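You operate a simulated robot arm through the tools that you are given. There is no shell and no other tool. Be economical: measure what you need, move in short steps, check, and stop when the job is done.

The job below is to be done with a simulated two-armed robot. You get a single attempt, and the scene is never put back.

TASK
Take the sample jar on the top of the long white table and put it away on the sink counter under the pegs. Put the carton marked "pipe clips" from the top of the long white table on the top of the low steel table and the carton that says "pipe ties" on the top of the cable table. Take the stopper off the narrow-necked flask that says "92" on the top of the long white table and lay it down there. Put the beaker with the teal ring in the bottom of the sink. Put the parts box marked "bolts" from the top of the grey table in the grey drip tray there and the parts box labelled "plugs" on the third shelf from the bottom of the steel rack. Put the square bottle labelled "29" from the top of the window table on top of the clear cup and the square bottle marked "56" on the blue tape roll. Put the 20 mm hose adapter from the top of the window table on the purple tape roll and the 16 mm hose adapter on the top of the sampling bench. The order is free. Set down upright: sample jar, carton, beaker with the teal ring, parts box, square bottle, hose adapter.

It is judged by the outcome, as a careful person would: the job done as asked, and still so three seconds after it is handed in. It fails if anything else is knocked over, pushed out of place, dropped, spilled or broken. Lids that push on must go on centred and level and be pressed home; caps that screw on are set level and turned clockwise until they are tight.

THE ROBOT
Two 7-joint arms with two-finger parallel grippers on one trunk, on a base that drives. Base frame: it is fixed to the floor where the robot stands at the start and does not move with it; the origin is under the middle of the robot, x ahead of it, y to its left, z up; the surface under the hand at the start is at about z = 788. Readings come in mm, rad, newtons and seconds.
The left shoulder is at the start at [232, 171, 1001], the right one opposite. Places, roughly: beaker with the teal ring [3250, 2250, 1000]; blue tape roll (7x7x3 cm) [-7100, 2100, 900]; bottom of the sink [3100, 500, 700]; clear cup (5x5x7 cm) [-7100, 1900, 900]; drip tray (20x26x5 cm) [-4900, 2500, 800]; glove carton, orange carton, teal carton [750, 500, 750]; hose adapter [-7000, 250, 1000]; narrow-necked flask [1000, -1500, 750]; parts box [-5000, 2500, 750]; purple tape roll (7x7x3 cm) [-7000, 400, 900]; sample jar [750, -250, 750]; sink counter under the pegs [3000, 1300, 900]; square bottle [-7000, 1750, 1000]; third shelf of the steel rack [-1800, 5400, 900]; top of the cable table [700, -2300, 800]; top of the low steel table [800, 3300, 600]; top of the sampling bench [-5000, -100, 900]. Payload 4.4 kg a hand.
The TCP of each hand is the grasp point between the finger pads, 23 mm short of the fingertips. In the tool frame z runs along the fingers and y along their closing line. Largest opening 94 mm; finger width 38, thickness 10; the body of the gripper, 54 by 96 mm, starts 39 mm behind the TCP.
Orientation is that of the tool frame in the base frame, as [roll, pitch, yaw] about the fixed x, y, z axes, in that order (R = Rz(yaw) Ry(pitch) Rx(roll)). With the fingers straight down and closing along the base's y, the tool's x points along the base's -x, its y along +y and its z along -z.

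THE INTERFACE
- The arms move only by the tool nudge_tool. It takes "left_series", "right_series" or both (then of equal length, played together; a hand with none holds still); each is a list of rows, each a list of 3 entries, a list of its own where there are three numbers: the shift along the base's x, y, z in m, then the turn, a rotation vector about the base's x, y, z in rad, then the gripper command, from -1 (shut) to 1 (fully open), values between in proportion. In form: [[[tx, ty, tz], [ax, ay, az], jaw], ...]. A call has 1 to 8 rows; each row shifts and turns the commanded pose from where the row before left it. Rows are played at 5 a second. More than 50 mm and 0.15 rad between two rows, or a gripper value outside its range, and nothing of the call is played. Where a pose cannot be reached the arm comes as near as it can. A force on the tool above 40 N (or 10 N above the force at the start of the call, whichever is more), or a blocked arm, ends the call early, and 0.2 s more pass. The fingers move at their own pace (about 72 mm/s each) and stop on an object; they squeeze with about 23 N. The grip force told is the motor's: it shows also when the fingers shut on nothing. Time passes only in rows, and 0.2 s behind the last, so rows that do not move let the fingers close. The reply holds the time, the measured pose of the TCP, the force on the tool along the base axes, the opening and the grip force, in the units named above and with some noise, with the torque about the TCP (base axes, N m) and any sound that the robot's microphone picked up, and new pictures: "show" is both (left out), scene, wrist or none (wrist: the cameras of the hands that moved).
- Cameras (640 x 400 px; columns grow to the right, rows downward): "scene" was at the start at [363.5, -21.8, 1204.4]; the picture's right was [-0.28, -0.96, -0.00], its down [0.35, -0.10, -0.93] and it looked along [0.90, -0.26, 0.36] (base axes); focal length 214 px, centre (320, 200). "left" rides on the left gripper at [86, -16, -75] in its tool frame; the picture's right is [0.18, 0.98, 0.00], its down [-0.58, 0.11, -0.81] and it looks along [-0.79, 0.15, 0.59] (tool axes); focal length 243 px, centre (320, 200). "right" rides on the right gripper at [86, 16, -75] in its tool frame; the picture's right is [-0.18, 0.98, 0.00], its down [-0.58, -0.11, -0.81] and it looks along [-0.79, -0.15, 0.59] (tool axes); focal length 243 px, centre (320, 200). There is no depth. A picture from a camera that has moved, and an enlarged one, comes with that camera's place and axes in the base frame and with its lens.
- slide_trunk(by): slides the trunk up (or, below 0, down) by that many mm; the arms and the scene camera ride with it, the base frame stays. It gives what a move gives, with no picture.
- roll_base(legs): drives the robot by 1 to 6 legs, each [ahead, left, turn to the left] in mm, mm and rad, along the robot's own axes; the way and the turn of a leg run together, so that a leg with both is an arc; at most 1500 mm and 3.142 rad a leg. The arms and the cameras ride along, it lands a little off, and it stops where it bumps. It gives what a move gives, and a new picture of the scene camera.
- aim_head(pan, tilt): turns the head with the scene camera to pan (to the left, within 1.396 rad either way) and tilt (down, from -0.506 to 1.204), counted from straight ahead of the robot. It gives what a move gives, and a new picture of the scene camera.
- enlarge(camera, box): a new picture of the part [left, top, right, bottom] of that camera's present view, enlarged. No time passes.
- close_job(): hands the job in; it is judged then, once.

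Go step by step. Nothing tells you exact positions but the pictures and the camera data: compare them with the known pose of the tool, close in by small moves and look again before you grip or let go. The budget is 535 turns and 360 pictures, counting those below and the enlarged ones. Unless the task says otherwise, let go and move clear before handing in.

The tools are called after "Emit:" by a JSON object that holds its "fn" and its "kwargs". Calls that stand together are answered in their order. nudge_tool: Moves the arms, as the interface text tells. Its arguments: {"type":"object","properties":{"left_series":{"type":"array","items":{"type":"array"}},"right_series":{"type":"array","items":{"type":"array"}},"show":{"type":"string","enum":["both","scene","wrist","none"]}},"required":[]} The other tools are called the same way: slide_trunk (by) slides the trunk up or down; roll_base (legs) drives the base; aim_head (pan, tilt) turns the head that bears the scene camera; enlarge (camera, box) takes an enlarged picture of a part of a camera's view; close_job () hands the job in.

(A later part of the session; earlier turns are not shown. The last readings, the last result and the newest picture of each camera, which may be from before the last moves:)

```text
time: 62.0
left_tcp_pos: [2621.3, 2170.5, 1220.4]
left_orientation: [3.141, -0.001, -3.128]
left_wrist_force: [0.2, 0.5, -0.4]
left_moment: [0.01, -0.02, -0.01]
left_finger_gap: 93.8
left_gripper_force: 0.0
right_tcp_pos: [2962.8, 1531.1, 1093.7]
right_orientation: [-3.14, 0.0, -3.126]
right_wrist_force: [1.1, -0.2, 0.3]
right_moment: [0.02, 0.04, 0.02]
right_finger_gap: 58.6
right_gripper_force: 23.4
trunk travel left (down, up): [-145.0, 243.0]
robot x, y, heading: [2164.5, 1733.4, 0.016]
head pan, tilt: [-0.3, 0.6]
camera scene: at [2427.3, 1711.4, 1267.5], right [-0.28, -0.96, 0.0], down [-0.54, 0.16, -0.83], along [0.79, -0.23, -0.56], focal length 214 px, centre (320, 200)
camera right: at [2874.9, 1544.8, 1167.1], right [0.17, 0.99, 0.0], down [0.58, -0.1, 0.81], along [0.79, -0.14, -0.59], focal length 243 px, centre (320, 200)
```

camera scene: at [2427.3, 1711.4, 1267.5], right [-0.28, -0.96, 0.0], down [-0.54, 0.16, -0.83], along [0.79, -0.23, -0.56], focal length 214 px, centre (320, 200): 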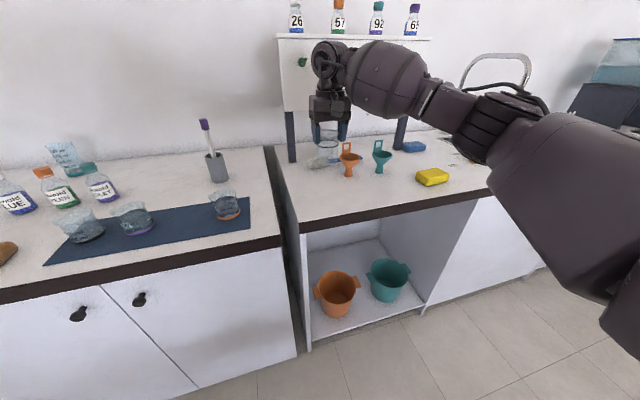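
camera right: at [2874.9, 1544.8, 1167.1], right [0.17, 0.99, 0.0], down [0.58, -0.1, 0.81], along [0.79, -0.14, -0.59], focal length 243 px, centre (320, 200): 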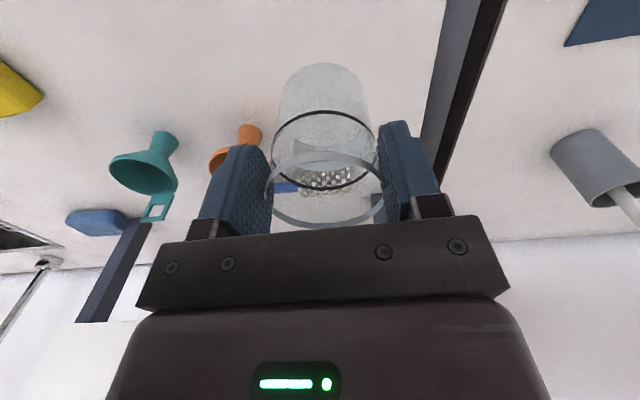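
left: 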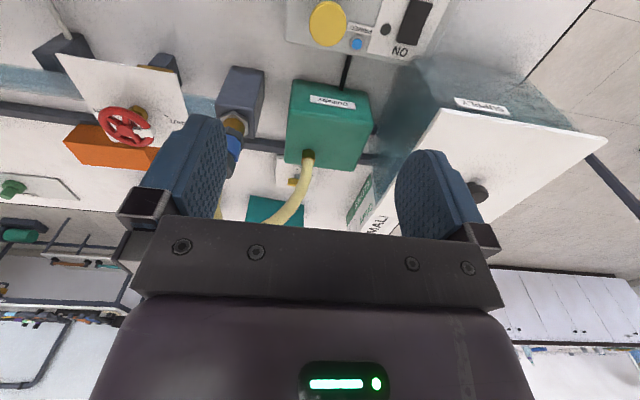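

Descending 95 mm, then I'll approach contact slowly.

Emit:
{"fn": "nudge_tool", "kwargs": {"right_series": [[[0, 0, -0.03], [0, 0, 0], -1], [[0, 0, -0.03], [0, 0, 0], -1], [[0, 0, -0.03], [0, 0, 0], -1], [[0, 0, 0], [0, 0, 0], -1]], "show": "both"}}

Emit:
{"fn": "enlarge", "kwargs": {"camera": "scene", "box": [240, 80, 440, 205]}}

```text
time: 63.0
left_tcp_pos: [2621.5, 2169.9, 1221.4]
left_orientation: [3.141, 0.001, -3.129]
left_wrist_force: [-0.3, -0.2, -0.5]
left_moment: [0.02, -0.03, 0.03]
left_finger_gap: 94.0
left_gripper_force: 0.0
right_tcp_pos: [2958.7, 1530.4, 1004.5]
right_orientation: [3.142, 0.001, -3.125]
right_wrist_force: [0.5, -0.3, -0.9]
right_moment: [-0.03, -0.04, 0.03]
right_finger_gap: 59.0
right_gripper_force: 22.9
trunk travel left (down, up): [-145.0, 243.0]
robot x, y, heading: [2163.2, 1732.9, 0.021]
head pan, tilt: [-0.3, 0.6]
camera scene: at [2426.6, 1710.9, 1267.8], right [-0.28, -0.96, 0.0], down [-0.54, 0.16, -0.83], along [0.79, -0.23, -0.56], focal length 214 px, centre (320, 200)
camera right: at [2871.5, 1545.0, 1077.9], right [0.17, 0.99, 0.0], down [0.58, -0.1, 0.81], along [0.8, -0.14, -0.59], focal length 243 px, centre (320, 200)
```

scene: 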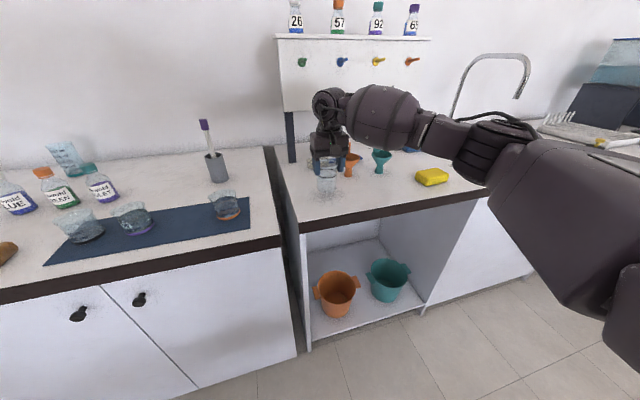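
right: 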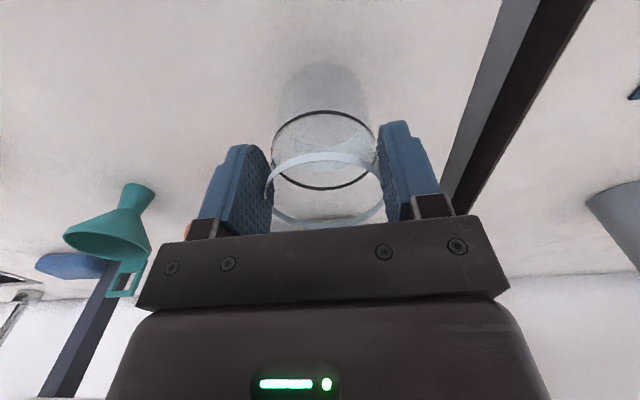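

```text
3.20 times, centred on (340, 142) of scene
camera zoom: at [2426.6, 1710.9, 1267.8], right [-0.28, -0.96, 0.0], down [-0.54, 0.16, -0.83], along [0.79, -0.23, -0.56], focal length 686 px, centre (256, 384)
```

zoom: 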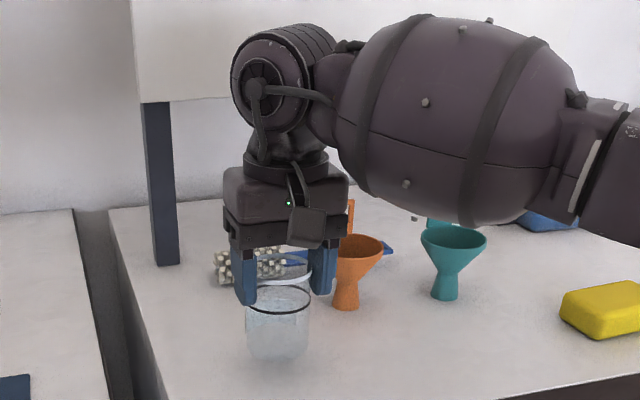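

Emit:
{"fn": "nudge_tool", "kwargs": {"right_series": [[[0.03, 0, 0], [0, 0, 0], -1], [[0, 0, -0.008], [0, 0, 0], -1], [[0, 0, -0.006], [0, 0, 0], -1], [[0, 0, -0.006], [0, 0, 0], -1], [[0, 0, -0.004], [0, 0, 0], -1], [[0, 0, 0], [0, 0, 0], -1]], "show": "none"}}

Emit:
{"fn": "enlarge", "kwargs": {"camera": "scene", "box": [240, 80, 440, 205]}}

```text
time: 64.4
left_tcp_pos: [2620.6, 2169.9, 1222.0]
left_orientation: [3.141, 0.005, -3.129]
left_wrist_force: [-0.1, 0.1, 0.1]
left_moment: [-0.02, -0.01, -0.03]
left_finger_gap: 93.9
left_gripper_force: 0.0
right_tcp_pos: [2990.0, 1532.5, 981.9]
right_orientation: [3.14, 0.006, -3.128]
right_wrist_force: [1.7, -1.4, 12.8]
right_moment: [-0.22, -0.62, -0.11]
right_finger_gap: 59.0
right_gripper_force: 23.4
trunk travel left (down, up): [-145.0, 243.0]
robot x, y, heading: [2158.6, 1733.1, 0.014]
head pan, tilt: [-0.3, 0.6]
```

```text
3.20 times, centred on (340, 142) of scene
camera zoom: at [2425.4, 1710.9, 1268.4], right [-0.28, -0.96, 0.0], down [-0.54, 0.16, -0.83], along [0.79, -0.23, -0.56], focal length 686 px, centre (256, 384)
```

zoom: 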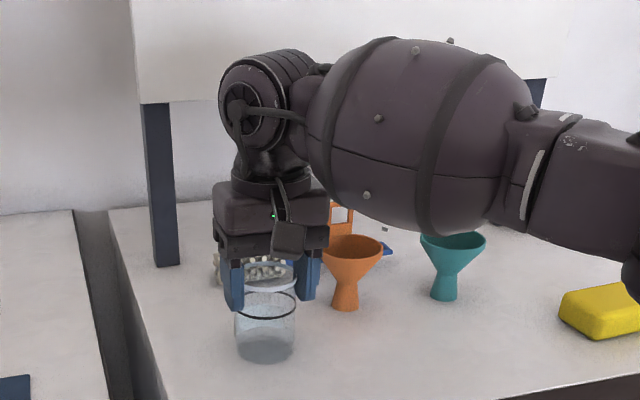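

Contact at TCP z 982. Opening and lifting.

Emit:
{"fn": "nudge_tool", "kwargs": {"right_series": [[[0, 0, 0.002], [0, 0, 0], 0.75], [[0, 0, 0], [0, 0, 0], 0.75], [[0, 0, 0], [0, 0, 0], 0.75], [[0, 0, 0.03], [0, 0, 0], 0.75], [[0, 0, 0.04], [0, 0, 0], 0.75], [[0, 0, 0.045], [0, 0, 0], 0.75], [[-0.045, 0, 0], [0, 0, 0], 0.75], [[-0.045, 0, 0.01], [0, 0, 0], 0.75]], "show": "both"}}

```text
time: 66.2
left_tcp_pos: [2620.9, 2169.2, 1222.6]
left_orientation: [3.14, 0.003, -3.125]
left_wrist_force: [0.0, 0.5, -0.9]
left_moment: [0.03, 0.0, 0.03]
left_finger_gap: 94.0
left_gripper_force: 0.0
right_tcp_pos: [2897.2, 1531.3, 1105.3]
right_orientation: [3.141, 0.001, -3.128]
right_wrist_force: [-1.0, 0.4, 0.3]
right_moment: [0.01, 0.0, -0.02]
right_finger_gap: 82.1
right_gripper_force: 0.0
trunk travel left (down, up): [-145.0, 243.0]
robot x, y, heading: [2158.4, 1731.6, 0.016]
head pan, tilt: [-0.3, 0.6]
camera scene: at [2425.9, 1710.9, 1268.0], right [-0.28, -0.96, 0.0], down [-0.54, 0.16, -0.83], along [0.79, -0.23, -0.56], focal length 214 px, centre (320, 200)
camera right: at [2809.6, 1546.0, 1180.3], right [0.17, 0.99, 0.0], down [0.58, -0.1, 0.81], along [0.8, -0.14, -0.59], focal length 243 px, centre (320, 200)
```

scene: 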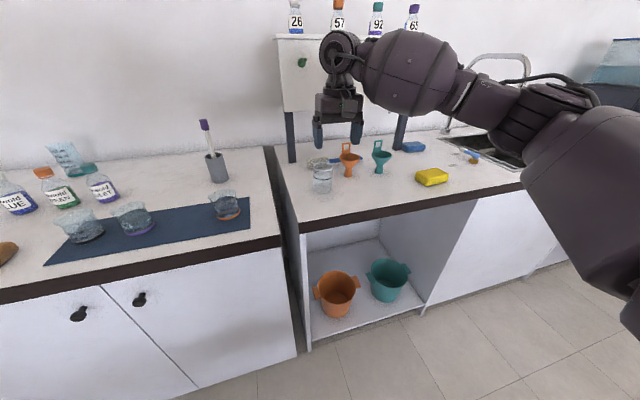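
right: 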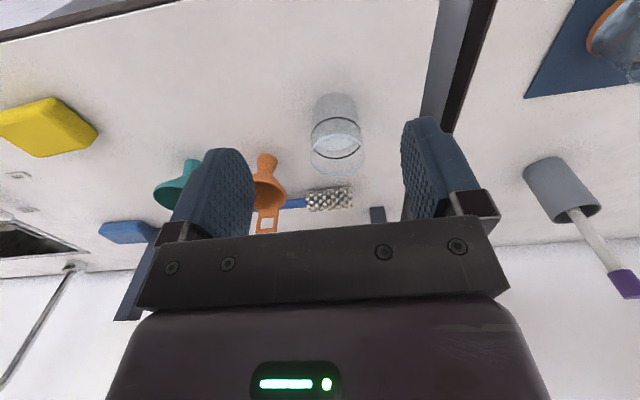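

The jar stands. Next the teal-ring beaker; looking left at the counter.

Emit:
{"fn": "aim_head", "kwargs": {"pan": 0.35, "tilt": 0.6}}

Emit:
{"fn": "enlarge", "kwargs": {"camera": "scene", "box": [200, 80, 520, 280]}}

```text
time: 67.2
left_tcp_pos: [2623.0, 2171.1, 1221.6]
left_orientation: [-3.141, 0.0, -3.127]
left_wrist_force: [0.4, 0.9, 0.8]
left_moment: [0.01, 0.01, -0.02]
left_finger_gap: 93.9
left_gripper_force: 0.1
right_tcp_pos: [2898.4, 1531.1, 1104.7]
right_orientation: [3.141, 0.001, -3.127]
right_wrist_force: [0.1, -0.7, -0.9]
right_moment: [-0.01, -0.01, 0.03]
right_finger_gap: 82.3
right_gripper_force: 0.0
trunk travel left (down, up): [-145.0, 243.0]
robot x, y, heading: [2158.9, 1733.3, 0.018]
head pan, tilt: [0.351, 0.6]
camera scene: at [2424.8, 1767.2, 1267.5], right [0.36, -0.93, 0.0], down [-0.53, -0.2, -0.83], along [0.77, 0.29, -0.56], focal length 214 px, centre (320, 200)
```

scene: 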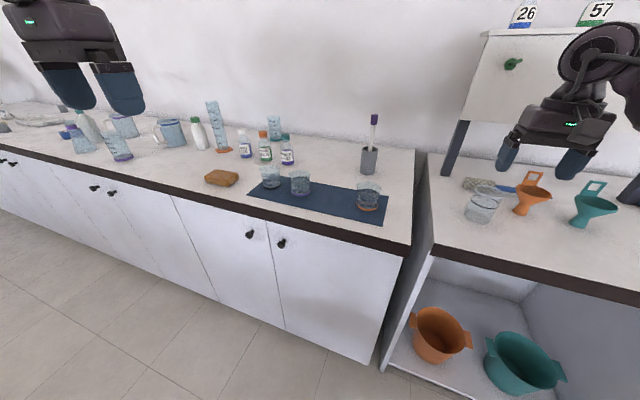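

```text
2.00 times, centred on (360, 180) of scene
camera zoom: at [2424.8, 1767.2, 1267.5], right [0.36, -0.93, 0.0], down [-0.53, -0.2, -0.83], along [0.77, 0.29, -0.56], focal length 429 px, centre (240, 240)
```

zoom: 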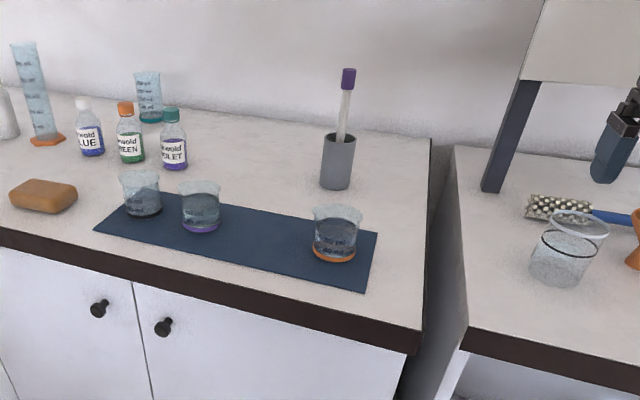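

The teal-ring beaker stands at the back near the wall, about (3340, 2340). I must get close; I'll look down to judge the base's front against the cabinet.

Emit:
{"fn": "aim_head", "kwargs": {"pan": 0, "tilt": 1.2}}

```text
time: 68.2
left_tcp_pos: [2622.2, 2169.6, 1221.0]
left_orientation: [-3.141, -0.002, -3.128]
left_wrist_force: [1.4, 0.0, -0.1]
left_moment: [-0.02, 0.02, 0.03]
left_finger_gap: 93.9
left_gripper_force: 0.1
right_tcp_pos: [2898.8, 1530.2, 1104.3]
right_orientation: [-3.141, 0.001, -3.127]
right_wrist_force: [-0.1, -0.4, -0.1]
right_moment: [0.0, 0.04, 0.04]
right_finger_gap: 82.4
right_gripper_force: 0.0
trunk travel left (down, up): [-145.0, 243.0]
robot x, y, heading: [2163.3, 1735.5, 0.018]
head pan, tilt: [0.0, 1.201]
camera scene: at [2398.2, 1736.5, 1223.0], right [0.02, -1.0, 0.0], down [-0.93, -0.01, -0.36], along [0.36, 0.01, -0.93], focal length 214 px, centre (320, 200)
```

scene: 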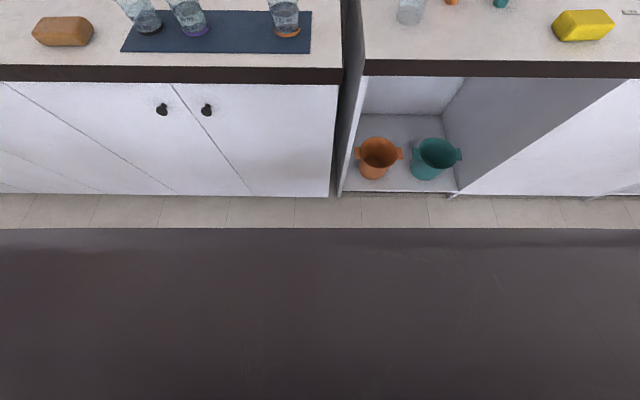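

The view down is blocked by the chest, so I'll advance carefully. First retract the right hand, then shift left and slightly forward.

Emit:
{"fn": "nudge_tool", "kwargs": {"right_series": [[[-0.03, -0.01, 0.035], [0, 0, 0], 1], [[-0.03, -0.01, 0.035], [0, 0, 0], 1], [[-0.045, -0.015, 0.01], [0, 0, 0], 1], [[-0.045, -0.015, 0], [0, 0, 0], 1], [[-0.045, -0.015, 0], [0, 0, 0], 1], [[-0.045, -0.015, 0], [0, 0, 0], 1], [[-0.03, -0.02, 0], [0, 0, 0], 1]], "show": "none"}}

Emit:
{"fn": "roll_base", "kwargs": {"legs": [[0, 0, -0.018], [0, 360, 0], [130, 0, 0]]}}

Emit:
{"fn": "aim_head", "kwargs": {"pan": 0.3, "tilt": 0.6}}

Emit:
{"fn": "enlarge", "kwargs": {"camera": "scene", "box": [200, 50, 440, 200]}}

```text
time: 69.8
left_tcp_pos: [2622.3, 2169.8, 1221.5]
left_orientation: [-3.141, 0.001, -3.126]
left_wrist_force: [-0.2, -0.6, 1.3]
left_moment: [0.01, -0.07, -0.01]
left_finger_gap: 94.3
left_gripper_force: 0.0
right_tcp_pos: [2629.0, 1431.7, 1186.1]
right_orientation: [-3.142, 0.002, -3.128]
right_wrist_force: [-0.1, -0.1, -0.6]
right_moment: [-0.01, 0.01, -0.03]
right_finger_gap: 94.2
right_gripper_force: 0.2
trunk travel left (down, up): [-145.0, 243.0]
robot x, y, heading: [2156.8, 1736.1, 0.017]
head pan, tilt: [0.0, 1.201]
```

```text
time: 74.8
left_tcp_pos: [2761.9, 2523.2, 1221.9]
left_orientation: [3.141, 0.0, 3.134]
left_wrist_force: [0.2, -0.3, -0.3]
left_moment: [0.02, 0.06, -0.01]
left_finger_gap: 93.8
left_gripper_force: 0.1
right_tcp_pos: [2754.2, 1784.8, 1185.4]
right_orientation: [3.141, 0.001, 3.135]
right_wrist_force: [0.6, 0.3, -0.5]
right_moment: [-0.04, 0.0, 0.0]
right_finger_gap: 94.1
right_gripper_force: 0.0
trunk travel left (down, up): [-145.0, 243.0]
robot x, y, heading: [2291.2, 2097.1, -0.005]
head pan, tilt: [0.0, 1.201]
camera scene: at [2528.0, 2094.2, 1223.0], right [-0.01, -1.0, 0.0], down [-0.93, 0.01, -0.36], along [0.36, 0.0, -0.93], focal length 214 px, centre (320, 200)
```

scene: 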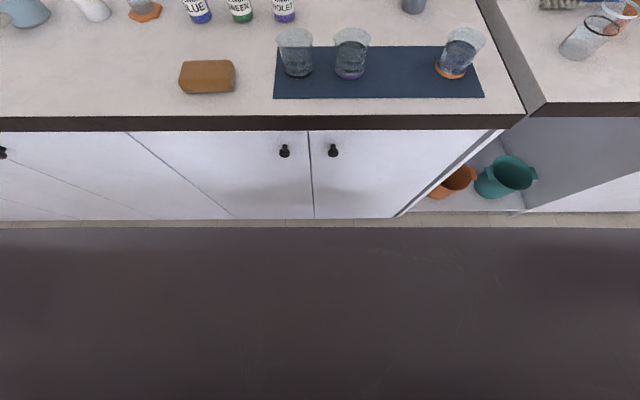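

```text
time: 75.8
left_tcp_pos: [2761.3, 2522.2, 1220.4]
left_orientation: [-3.141, -0.001, 3.136]
left_wrist_force: [-0.6, 0.4, -0.4]
left_moment: [-0.01, -0.03, -0.03]
left_finger_gap: 93.7
left_gripper_force: 0.2
right_tcp_pos: [2752.9, 1784.5, 1185.4]
right_orientation: [3.14, -0.001, 3.135]
right_wrist_force: [-1.1, 0.2, 0.3]
right_moment: [-0.02, 0.01, -0.04]
right_finger_gap: 93.9
right_gripper_force: 0.1
trunk travel left (down, up): [-145.0, 243.0]
robot x, y, heading: [2284.5, 2094.0, -0.003]
head pan, tilt: [0.3, 0.6]
camera scene: at [2556.3, 2120.1, 1267.4], right [0.29, -0.96, 0.0], down [-0.54, -0.16, -0.82], along [0.79, 0.24, -0.57], focal length 214 px, centre (320, 200)
```

scene: 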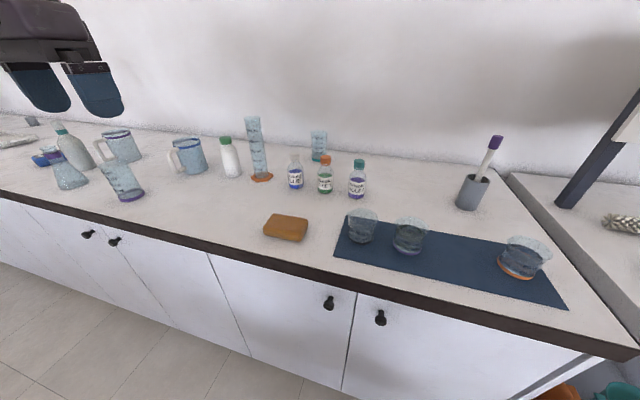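

```text
2.67 times, centred on (320, 125) of scene
camera zoom: at [2556.3, 2120.1, 1267.4], right [0.29, -0.96, 0.0], down [-0.54, -0.16, -0.82], along [0.79, 0.24, -0.57], focal length 572 px, centre (320, 400)
```

zoom: 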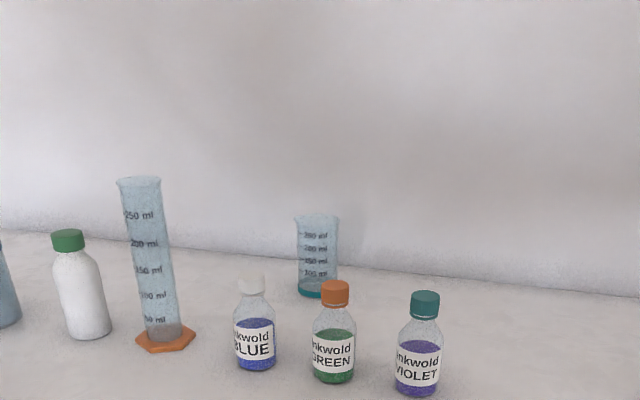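

The beaker is at about (3330, 2353); bottles in front at x 3100 are well clear. I'll advance another 115 mm cautiously.

Emit:
{"fn": "roll_base", "kwargs": {"legs": [[60, 0, 0], [55, 0, 0]]}}

```text
time: 77.3
left_tcp_pos: [2874.1, 2523.4, 1220.8]
left_orientation: [3.141, 0.001, 3.136]
left_wrist_force: [-0.3, 0.2, -1.3]
left_moment: [0.01, 0.01, 0.02]
left_finger_gap: 94.0
left_gripper_force: 0.2
right_tcp_pos: [2867.4, 1786.3, 1185.2]
right_orientation: [3.141, 0.0, 3.134]
right_wrist_force: [-0.4, 0.3, 0.4]
right_moment: [0.03, 0.02, 0.02]
right_finger_gap: 93.8
right_gripper_force: 0.1
trunk travel left (down, up): [-145.0, 243.0]
robot x, y, heading: [2404.8, 2095.4, -0.009]
head pan, tilt: [0.3, 0.6]
camera scene: at [2669.9, 2120.2, 1267.3], right [0.29, -0.96, 0.0], down [-0.54, -0.16, -0.82], along [0.79, 0.24, -0.57], focal length 214 px, centre (320, 200)
```

scene: 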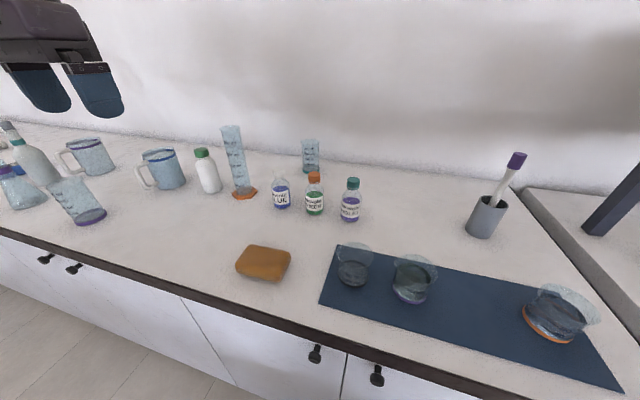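

No bump. The tall cylinder would be near the left forearm, so the right hand is better; I'll shift the base left 500 mm.

Emit:
{"fn": "roll_base", "kwargs": {"legs": [[0, 500, 0]]}}

Emit:
{"fn": "aim_head", "kwargs": {"pan": -0.2, "tilt": 0.6}}

```text
time: 82.2
left_tcp_pos: [2872.3, 3023.0, 1221.8]
left_orientation: [-3.141, 0.0, -3.142]
left_wrist_force: [0.0, 1.1, -0.2]
left_moment: [-0.01, 0.01, 0.0]
left_finger_gap: 94.1
left_gripper_force: 0.1
right_tcp_pos: [2868.3, 2285.6, 1184.8]
right_orientation: [-3.141, -0.001, -3.142]
right_wrist_force: [0.1, -0.3, 0.3]
right_moment: [0.01, -0.04, 0.04]
right_finger_gap: 94.0
right_gripper_force: 0.0
trunk travel left (down, up): [-145.0, 243.0]
robot x, y, heading: [2404.3, 2594.0, 0.003]
head pan, tilt: [0.3, 0.6]
camera scene: at [2669.8, 2618.9, 1267.5], right [0.3, -0.96, 0.0], down [-0.54, -0.17, -0.83], along [0.79, 0.24, -0.56], focal length 214 px, centre (320, 200)
```

scene: 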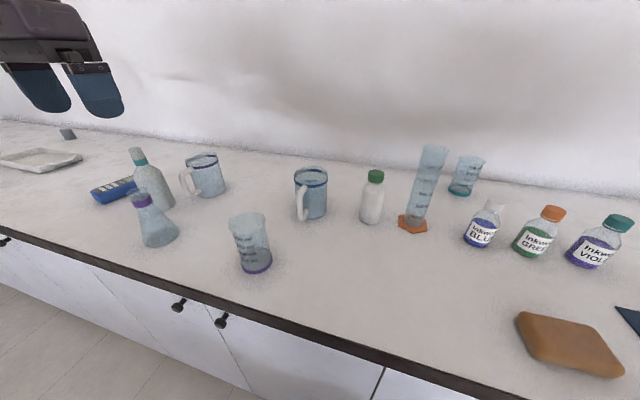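

```text
time: 83.1
left_tcp_pos: [2871.6, 3023.6, 1220.8]
left_orientation: [-3.141, 0.0, 3.141]
left_wrist_force: [-0.7, 0.0, 0.2]
left_moment: [-0.02, -0.03, 0.01]
left_finger_gap: 94.1
left_gripper_force: 0.1
right_tcp_pos: [2869.5, 2285.0, 1186.3]
right_orientation: [3.141, 0.0, -3.14]
right_wrist_force: [0.5, -0.7, 0.8]
right_moment: [-0.03, -0.01, 0.03]
right_finger_gap: 93.9
right_gripper_force: 0.0
trunk travel left (down, up): [-145.0, 243.0]
robot x, y, heading: [2402.7, 2591.3, -0.002]
head pan, tilt: [-0.201, 0.6]
camera scene: at [2672.0, 2575.1, 1267.5], right [-0.2, -0.98, 0.0], down [-0.55, 0.11, -0.83], along [0.81, -0.16, -0.56], focal length 214 px, centre (320, 200)
```

scene: 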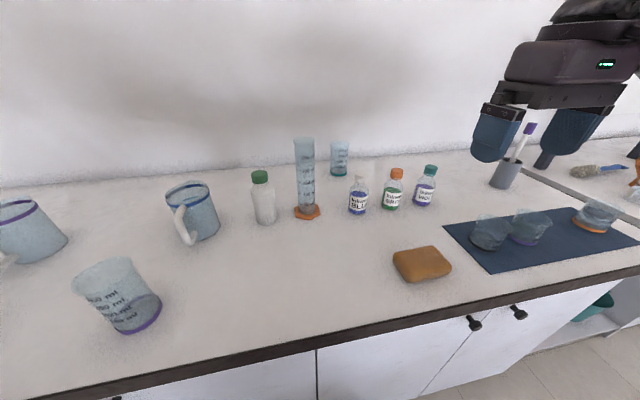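

The beaker is about (3345, 2360). Moving the right hand forward at z 1186 to look from above the bottles.

Emit:
{"fn": "nudge_tool", "kwargs": {"right_series": [[[0.045, 0.009, 0], [0, 0, 0], 1], [[0.045, 0.009, 0], [0, 0, 0], 1], [[0.045, 0.009, 0], [0, 0, 0], 1], [[0.045, 0.009, 0], [0, 0, 0], 1], [[0.045, 0.009, 0], [0, 0, 0], 1], [[0.045, 0.009, 0], [0, 0, 0], 1], [[0.045, 0.009, 0], [0, 0, 0], 1], [[0.045, 0.009, 0], [0, 0, 0], 1]], "show": "both"}}

```text
time: 84.9
left_tcp_pos: [2873.0, 3024.5, 1221.0]
left_orientation: [-3.139, 0.001, -3.141]
left_wrist_force: [0.8, 0.5, 0.1]
left_moment: [-0.06, 0.01, -0.01]
left_finger_gap: 93.9
left_gripper_force: 0.1
right_tcp_pos: [3228.4, 2358.1, 1185.5]
right_orientation: [-3.14, 0.0, -3.14]
right_wrist_force: [-0.2, -1.0, -0.6]
right_moment: [-0.02, 0.01, 0.02]
right_finger_gap: 94.2
right_gripper_force: 0.0
trunk travel left (down, up): [-145.0, 243.0]
robot x, y, heading: [2402.5, 2595.0, -0.0]
head pan, tilt: [-0.201, 0.6]
camera scene: at [2672.5, 2576.2, 1267.3], right [-0.2, -0.98, 0.0], down [-0.55, 0.11, -0.82], along [0.81, -0.17, -0.57], focal length 214 px, centre (320, 200)
camera right: at [3140.9, 2374.7, 1260.0], right [0.18, 0.98, 0.0], down [0.58, -0.11, 0.81], along [0.79, -0.15, -0.59], focal length 243 px, centre (320, 200)
```

scene: 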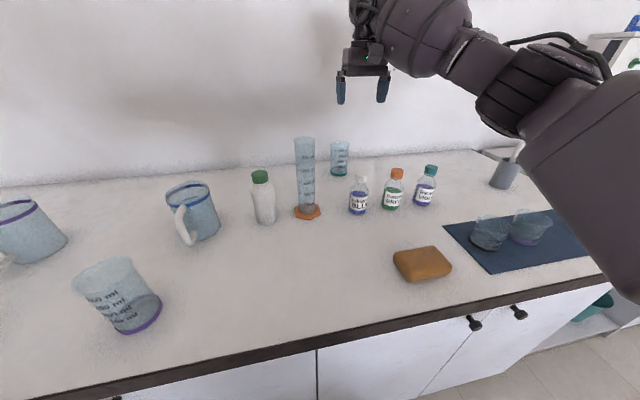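
right: 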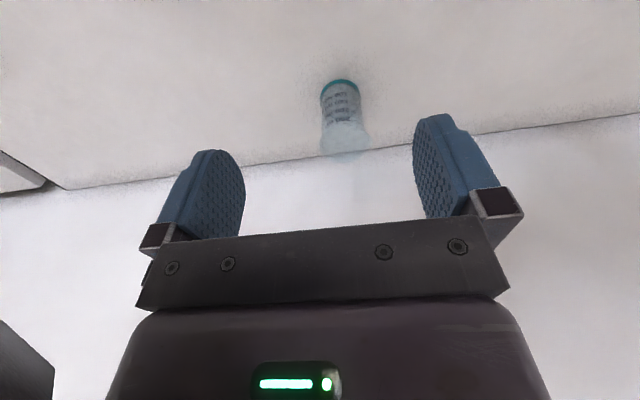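

Beaker at (3344, 2368), rim z about 1014, wall at 3465. Moving over it and partly down.

Emit:
{"fn": "nudge_tool", "kwargs": {"right_series": [[[0.04, 0.003, 0], [0, 0, 0], 1], [[0.04, 0.003, 0], [0, 0, 0], 1], [[0.036, 0.004, 0], [0, 0, 0], 1], [[0, 0, -0.04], [0, 0, 0], 1], [[0, 0, -0.04], [0, 0, 0], 1], [[0, 0, 0], [0, 0, 0], 1]], "show": "both"}}

```text
time: 86.3
left_tcp_pos: [2870.9, 3022.3, 1222.3]
left_orientation: [3.14, 0.002, 3.142]
left_wrist_force: [-0.2, 0.5, -0.5]
left_moment: [0.02, -0.02, 0.02]
left_finger_gap: 94.1
left_gripper_force: 0.1
right_tcp_pos: [3275.9, 2360.6, 1106.8]
right_orientation: [3.138, 0.001, -3.141]
right_wrist_force: [0.6, 0.1, 0.5]
right_moment: [0.01, -0.02, 0.03]
right_finger_gap: 94.1
right_gripper_force: 0.1
right hand out of reach, approached as far as the arm can: row 2, 3
trunk travel left (down, up): [-145.0, 243.0]
robot x, y, heading: [2404.0, 2591.6, -0.003]
head pan, tilt: [-0.201, 0.6]
camera scene: at [2671.1, 2574.8, 1268.0], right [-0.2, -0.98, 0.0], down [-0.55, 0.11, -0.83], along [0.81, -0.16, -0.56], focal length 214 px, centre (320, 200)
camera right: at [3188.6, 2375.8, 1180.1], right [0.18, 0.98, 0.0], down [0.58, -0.11, 0.81], along [0.79, -0.15, -0.59], focal length 243 px, centre (320, 200)
```

scene: 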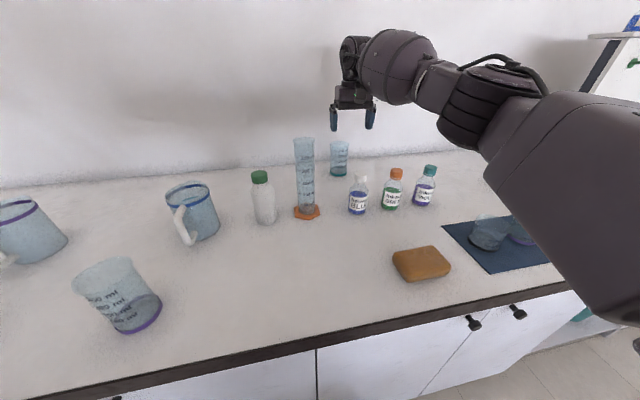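
right: 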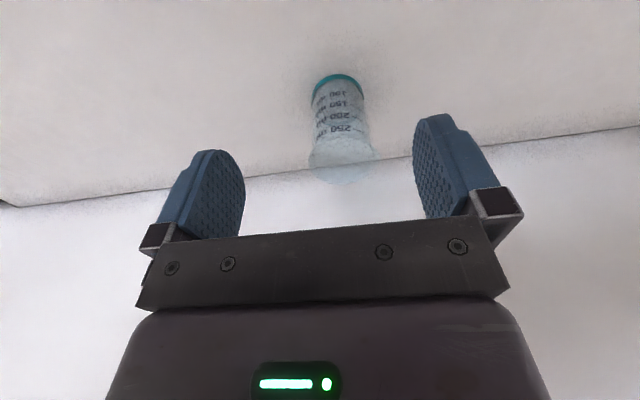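

Reach was limited at that height; trying forward now at the lower height.

Emit:
{"fn": "nudge_tool", "kwargs": {"right_series": [[[0, 0, -0.02], [0, 0, 0], 1], [[0.035, 0.004, 0], [0, 0, 0], 1], [[0.033, 0.004, 0], [0, 0, 0], 1], [[0, 0, 0], [0, 0, 0], 1]], "show": "wrist"}}

```text
time: 87.3
left_tcp_pos: [2871.8, 3022.6, 1221.6]
left_orientation: [-3.141, -0.001, 3.141]
left_wrist_force: [-0.6, 0.3, -0.1]
left_moment: [0.0, -0.01, -0.02]
left_finger_gap: 93.9
left_gripper_force: 0.0
right_tcp_pos: [3292.2, 2374.7, 1081.5]
right_orientation: [-3.141, -0.001, -3.141]
right_wrist_force: [-0.5, 0.4, -0.1]
right_moment: [0.01, -0.02, -0.02]
right_finger_gap: 93.8
right_gripper_force: 0.2
right hand out of reach, approached as far as the arm can: row 2, 3
trunk travel left (down, up): [-145.0, 243.0]
robot x, y, heading: [2398.9, 2591.5, -0.0]
head pan, tilt: [-0.201, 0.6]
camera right: at [3204.3, 2391.0, 1156.0], right [0.18, 0.98, 0.0], down [0.58, -0.11, 0.81], along [0.79, -0.15, -0.59], focal length 243 px, centre (320, 200)
```

right: 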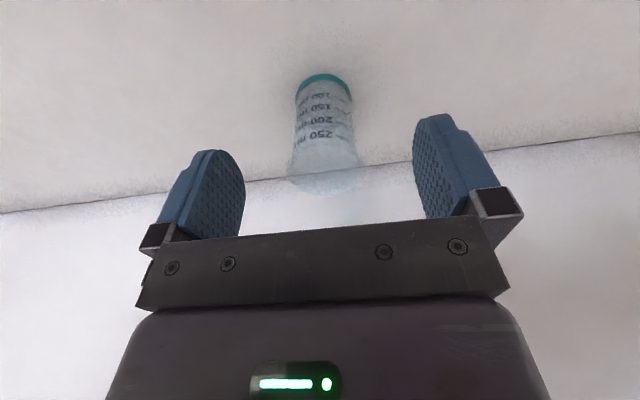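

I need about 46 mm more; driving the base forward 48 mm with fingertips above the rim.

Emit:
{"fn": "roll_base", "kwargs": {"legs": [[48, 0, 0]]}}

Emit:
{"fn": "nudge_tool", "kwargs": {"right_series": [[[0, 0, 0], [0, 0, 0], 1]], "show": "wrist"}}

```text
time: 88.2
left_tcp_pos: [2918.5, 3023.9, 1221.6]
left_orientation: [3.141, 0.002, 3.14]
left_wrist_force: [0.2, -0.1, -0.7]
left_moment: [-0.01, -0.02, -0.01]
left_finger_gap: 94.1
left_gripper_force: 0.1
right_tcp_pos: [3338.6, 2375.7, 1081.7]
right_orientation: [-3.141, 0.003, -3.141]
right_wrist_force: [0.7, 0.5, -0.3]
right_moment: [-0.03, 0.01, -0.01]
right_finger_gap: 94.3
right_gripper_force: 0.1
trunk travel left (down, up): [-145.0, 243.0]
robot x, y, heading: [2447.8, 2594.7, -0.003]
head pan, tilt: [-0.201, 0.6]
camera scene: at [2718.4, 2575.1, 1267.9], right [-0.2, -0.98, 0.0], down [-0.55, 0.11, -0.82], along [0.81, -0.16, -0.57], focal length 214 px, centre (320, 200)
```

scene: 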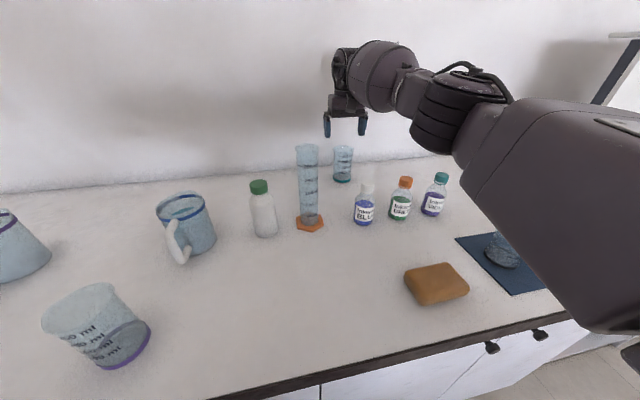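

```text
time: 88.6
left_tcp_pos: [2917.6, 3024.4, 1221.9]
left_orientation: [-3.141, 0.001, -3.141]
left_wrist_force: [-0.4, 0.7, -0.6]
left_moment: [0.03, 0.02, -0.02]
left_finger_gap: 93.7
left_gripper_force: 0.0
right_tcp_pos: [3338.3, 2374.0, 1083.1]
right_orientation: [3.141, 0.002, -3.141]
right_wrist_force: [-0.8, 0.6, 0.0]
right_moment: [0.02, -0.05, 0.01]
right_finger_gap: 94.0
right_gripper_force: 0.0
trunk travel left (down, up): [-145.0, 243.0]
robot x, y, heading: [2449.8, 2592.9, -0.002]
head pan, tilt: [-0.201, 0.6]
camera right: at [3249.9, 2390.7, 1157.5], right [0.18, 0.98, 0.0], down [0.58, -0.11, 0.81], along [0.79, -0.15, -0.59], focal length 243 px, centre (320, 200)
```

right: 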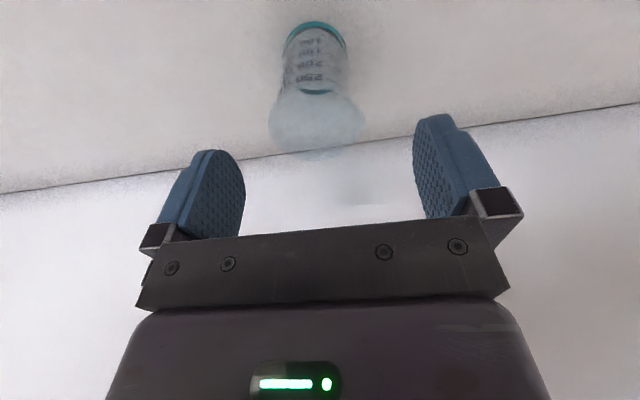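

Aligned. Descending to z about 995 and closing.

Emit:
{"fn": "nudge_tool", "kwargs": {"right_series": [[[0.004, -0.003, -0.03], [0, 0, 0], 1], [[0, 0, -0.03], [0, 0, 0], 1], [[0, 0, -0.027], [0, 0, 0], 1], [[0, 0, 0], [0, 0, 0], 0.3], [[0, 0, 0], [0, 0, 0], -1], [[0, 0, 0], [0, 0, 0], -1], [[0, 0, 0], [0, 0, 0], -1]], "show": "both"}}

```text
time: 90.2
left_tcp_pos: [2918.8, 3023.7, 1220.6]
left_orientation: [3.142, -0.001, -3.14]
left_wrist_force: [0.3, 0.4, 0.6]
left_moment: [0.02, -0.04, 0.0]
left_finger_gap: 94.1
left_gripper_force: 0.1
right_tcp_pos: [3342.4, 2371.1, 993.6]
right_orientation: [-3.141, 0.0, -3.141]
right_wrist_force: [-0.2, -0.2, 0.0]
right_moment: [0.02, 0.04, -0.03]
right_finger_gap: 68.2
right_gripper_force: 22.8
trunk travel left (down, up): [-145.0, 243.0]
robot x, y, heading: [2449.0, 2593.7, -0.005]
head pan, tilt: [-0.201, 0.6]
camera scene: at [2718.5, 2575.0, 1267.5], right [-0.2, -0.98, 0.0], down [-0.55, 0.11, -0.83], along [0.81, -0.16, -0.56], focal length 214 px, centre (320, 200)
camera right: at [3254.5, 2386.9, 1068.3], right [0.18, 0.98, 0.0], down [0.58, -0.11, 0.81], along [0.79, -0.15, -0.59], focal length 243 px, centre (320, 200)
```

scene: 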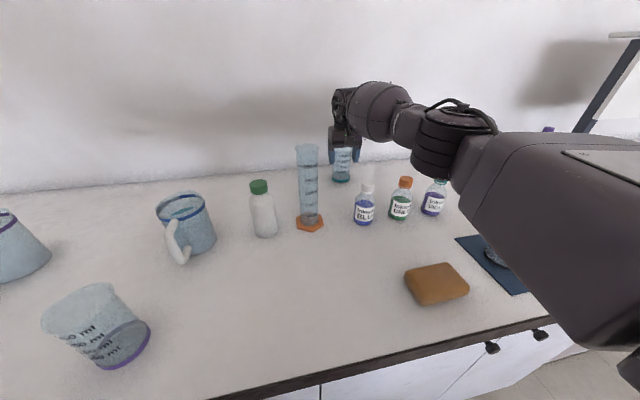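
right: 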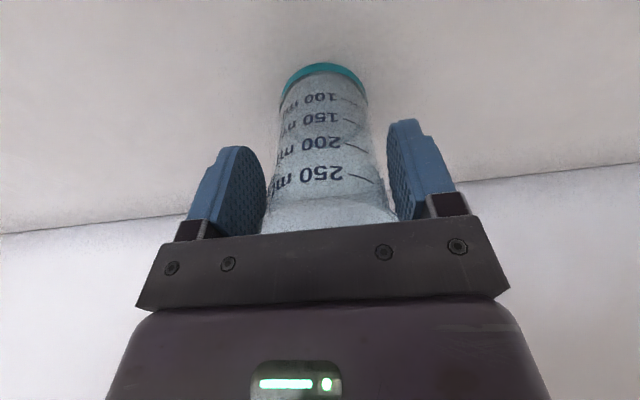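

Gripped at 68 mm. Lifting, then retracting.

Emit:
{"fn": "nudge_tool", "kwargs": {"right_series": [[[0, 0, 0.03], [0, 0, 0], -1], [[0, 0, 0.04], [0, 0, 0], -1], [[-0.02, 0, 0.04], [0, 0, 0], -1], [[-0.03, 0, 0.035], [0, 0, 0], -1], [[-0.03, 0, 0.03], [0, 0, 0], -1], [[-0.03, 0, 0.02], [0, 0, 0], -1], [[-0.04, -0.01, 0], [0, 0, 0], -1]], "show": "both"}}

```text
time: 91.8
left_tcp_pos: [2917.6, 3020.8, 1222.0]
left_orientation: [3.138, 0.001, -3.141]
left_wrist_force: [0.2, 0.1, 0.1]
left_moment: [0.04, -0.01, -0.01]
left_finger_gap: 94.3
left_gripper_force: 0.1
right_tcp_pos: [3190.3, 2360.2, 1191.2]
right_orientation: [3.14, 0.001, 3.139]
right_wrist_force: [-0.4, 0.1, -1.4]
right_moment: [0.05, 0.01, -0.02]
right_finger_gap: 68.0
right_gripper_force: 23.0
trunk travel left (down, up): [-145.0, 243.0]
robot x, y, heading: [2448.1, 2591.5, -0.001]
head pan, tilt: [-0.201, 0.6]
camera scene: at [2718.0, 2573.7, 1267.7], right [-0.2, -0.98, 0.0], down [-0.55, 0.11, -0.83], along [0.81, -0.16, -0.56], focal length 214 px, centre (320, 200)
camera right: at [3102.7, 2375.4, 1264.1], right [0.19, 0.98, 0.0], down [0.58, -0.11, 0.81], along [0.79, -0.15, -0.59], focal length 243 px, centre (320, 200)
```

scene: 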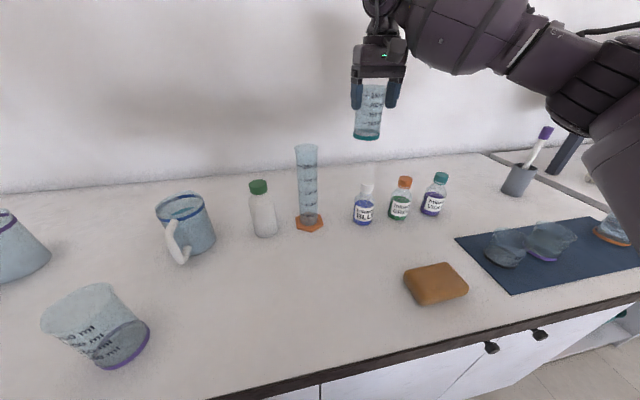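
right: 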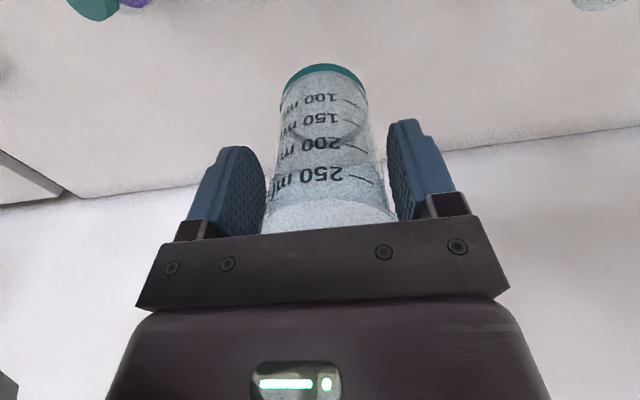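

Retracting the hand and driving right to the sink.

Emit:
{"fn": "nudge_tool", "kwargs": {"right_series": [[[-0.045, -0.01, 0], [0, 0, 0], -1], [[-0.045, -0.01, 0], [0, 0, 0], -1], [[-0.045, -0.01, 0], [0, 0, 0], -1], [[-0.045, -0.01, 0], [0, 0, 0], -1], [[-0.045, -0.01, 0], [0, 0, 0], -1], [[-0.045, -0.01, 0], [0, 0, 0], -1]], "show": "none"}}

Emit:
{"fn": "roll_base", "kwargs": {"legs": [[-200, 0, 0], [0, -1400, 0], [0, -450, 0]]}}

Emit:
{"fn": "aim_head", "kwargs": {"pan": -0.2, "tilt": 0.7}}

```text
time: 93.2
left_tcp_pos: [2916.6, 3022.6, 1222.9]
left_orientation: [-3.141, 0.001, -3.141]
left_wrist_force: [0.3, 0.7, 1.0]
left_moment: [0.0, -0.03, 0.0]
left_finger_gap: 94.1
left_gripper_force: 0.0
right_tcp_pos: [2919.8, 2301.3, 1190.0]
right_orientation: [3.14, 0.004, 3.139]
right_wrist_force: [0.5, 0.2, -0.6]
right_moment: [-0.03, -0.01, -0.02]
right_finger_gap: 68.1
right_gripper_force: 23.1
trunk travel left (down, up): [-145.0, 243.0]
robot x, y, heading: [2448.1, 2598.3, -0.0]
head pan, tilt: [-0.201, 0.6]
```

```text
time: 111.0
left_tcp_pos: [2717.0, 1166.6, 1222.2]
left_orientation: [3.14, -0.001, 3.139]
left_wrist_force: [0.7, 0.4, 0.0]
left_moment: [0.01, 0.02, 0.0]
left_finger_gap: 93.9
left_gripper_force: 0.0
right_tcp_pos: [2720.0, 445.1, 1187.6]
right_orientation: [3.141, 0.001, 3.139]
right_wrist_force: [0.5, 0.3, 0.3]
right_moment: [-0.02, 0.0, 0.01]
right_finger_gap: 68.1
right_gripper_force: 22.9
trunk travel left (down, up): [-145.0, 243.0]
robot x, y, heading: [2248.2, 732.4, -0.002]
head pan, tilt: [-0.201, 0.6]
camera scene: at [2517.9, 718.0, 1267.5], right [-0.2, -0.98, 0.0], down [-0.55, 0.11, -0.83], along [0.81, -0.17, -0.56], focal length 214 px, centre (320, 200)
```

scene: 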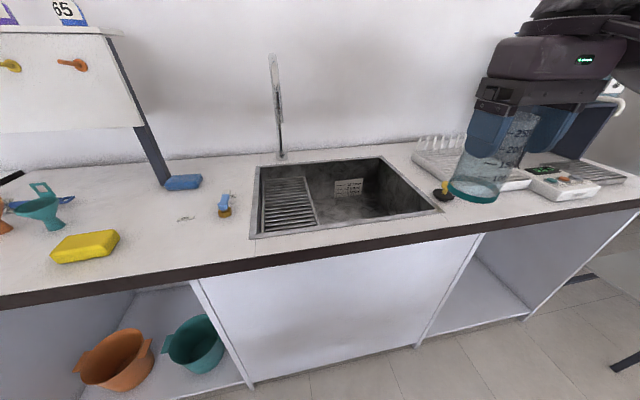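

```text
time: 111.7
left_tcp_pos: [2717.9, 1166.4, 1221.0]
left_orientation: [-3.141, -0.001, 3.14]
left_wrist_force: [-0.5, -0.4, -0.7]
left_moment: [0.02, -0.02, -0.01]
left_finger_gap: 93.9
left_gripper_force: 0.0
right_tcp_pos: [2719.7, 445.1, 1188.6]
right_orientation: [3.141, 0.0, 3.139]
right_wrist_force: [0.6, -0.1, -0.4]
right_moment: [0.0, -0.01, -0.01]
right_finger_gap: 68.2
right_gripper_force: 23.3
trunk travel left (down, up): [-145.0, 243.0]
robot x, y, heading: [2250.7, 737.6, -0.001]
head pan, tilt: [-0.201, 0.7]
camera scene: at [2514.5, 718.9, 1258.9], right [-0.2, -0.98, 0.0], down [-0.63, 0.13, -0.77], along [0.75, -0.15, -0.64], focal length 214 px, centre (320, 200)
```

scene: 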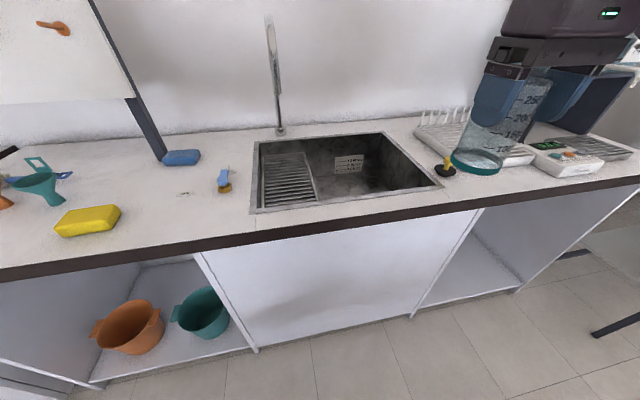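

Sink opening spans about x 2915–3305, y 286–813, with a drainer in its left part. Zooming inside.

Emit:
{"fn": "enlarge", "kwargs": {"camera": "scene", "box": [230, 110, 470, 260]}}

```text
2.67 times, centred on (350, 185) of scene
camera zoom: at [2514.5, 718.9, 1258.9], right [-0.2, -0.98, 0.0], down [-0.63, 0.13, -0.77], along [0.75, -0.15, -0.64], focal length 572 px, centre (240, 240)
```

zoom: 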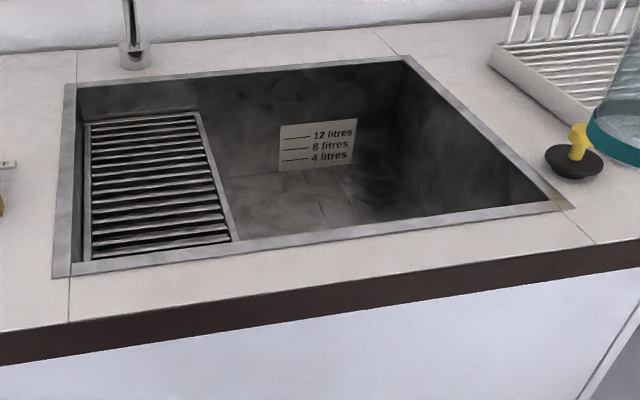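

I'll raise the trunk so the forearm slopes down into the sink, and drive a bit closer.

Emit:
{"fn": "slide_trunk", "kwargs": {"by": 200}}

Emit:
{"fn": "roll_base", "kwargs": {"legs": [[120, 0, 0]]}}

Emit:
{"fn": "nudge_tool", "kwargs": {"right_series": [[[0.045, 0.003, -0.01], [0, 0, 0], -1], [[0.045, 0.003, -0.01], [0, 0, 0], -1], [[0.045, 0.003, -0.01], [0, 0, 0], -1], [[0.045, 0.003, -0.01], [0, 0, 0], -1], [[0.045, 0.003, -0.01], [0, 0, 0], -1], [[0.045, 0.003, -0.01], [0, 0, 0], -1], [[0, 0, -0.04], [0, 0, 0], -1], [[0, 0, -0.04], [0, 0, 0], -1]], "show": "both"}}

```text
time: 113.8
left_tcp_pos: [2718.5, 1165.4, 1421.0]
left_orientation: [-3.141, 0.0, 3.139]
left_wrist_force: [-0.2, 0.7, -0.4]
left_moment: [0.0, -0.02, -0.05]
left_finger_gap: 94.0
left_gripper_force: 0.1
right_tcp_pos: [2721.4, 444.2, 1387.4]
right_orientation: [3.14, 0.0, 3.14]
right_wrist_force: [-0.5, 0.2, -0.8]
right_moment: [0.05, 0.0, 0.02]
right_finger_gap: 68.0
right_gripper_force: 23.0
trunk travel left (down, up): [-345.0, 43.0]
robot x, y, heading: [2248.3, 737.7, -0.003]
head pan, tilt: [-0.201, 0.7]
```

```text
time: 115.1
left_tcp_pos: [2838.4, 1165.8, 1421.3]
left_orientation: [3.14, 0.0, 3.139]
left_wrist_force: [-0.4, 0.0, -0.4]
left_moment: [-0.02, 0.0, -0.02]
left_finger_gap: 93.8
left_gripper_force: 0.0
right_tcp_pos: [2840.6, 444.5, 1388.3]
right_orientation: [-3.141, -0.001, 3.139]
right_wrist_force: [0.8, -0.5, -0.1]
right_moment: [-0.02, 0.02, -0.01]
right_finger_gap: 68.3
right_gripper_force: 22.7
trunk travel left (down, up): [-345.0, 43.0]
robot x, y, heading: [2365.7, 737.9, -0.0]
head pan, tilt: [-0.201, 0.7]
camera scene: at [2507.7, 718.8, 1474.6], right [-0.2, -0.98, 0.0], down [-0.63, 0.13, -0.76], along [0.75, -0.15, -0.64], focal length 214 px, centre (320, 200)
```

scene: 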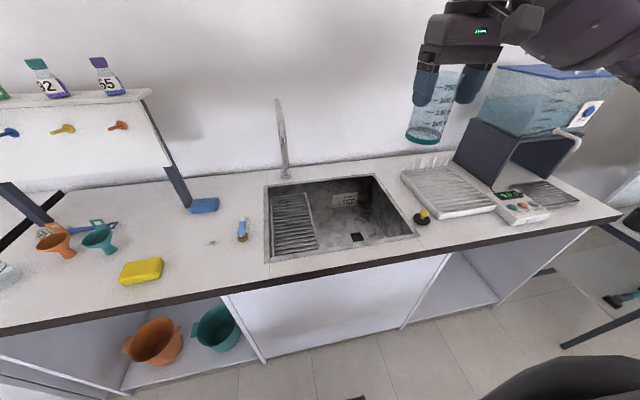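

```text
time: 116.9
left_tcp_pos: [2838.7, 1166.2, 1421.0]
left_orientation: [-3.141, 0.001, 3.139]
left_wrist_force: [0.1, -0.5, -0.2]
left_moment: [0.01, 0.0, 0.0]
left_finger_gap: 93.9
left_gripper_force: 0.0
right_tcp_pos: [3111.5, 462.4, 1245.8]
right_orientation: [-3.141, 0.003, 3.141]
right_wrist_force: [-0.7, 0.3, -1.4]
right_moment: [0.02, 0.02, 0.0]
right_finger_gap: 60.2
right_gripper_force: 23.0
trunk travel left (down, up): [-345.0, 43.0]
robot x, y, heading: [2369.7, 734.2, 0.002]
head pan, tilt: [-0.201, 0.7]
camera scene: at [2508.2, 719.3, 1474.5], right [-0.2, -0.98, 0.0], down [-0.63, 0.13, -0.76], along [0.75, -0.15, -0.64], focal length 214 px, centre (320, 200)
camera right: at [3023.7, 478.3, 1320.6], right [0.18, 0.98, 0.0], down [0.58, -0.11, 0.81], along [0.79, -0.15, -0.59], focal length 243 px, centre (320, 200)
```

scene: 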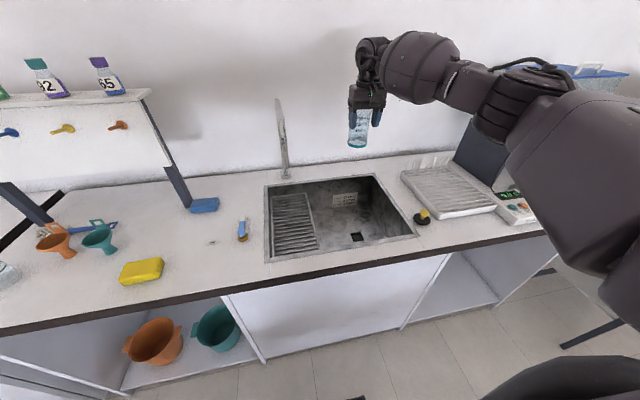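
right: 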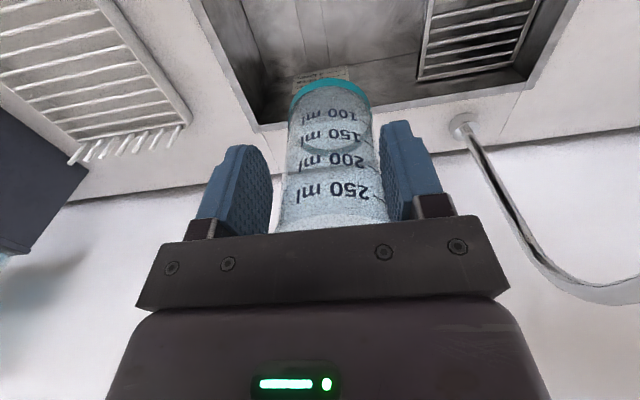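

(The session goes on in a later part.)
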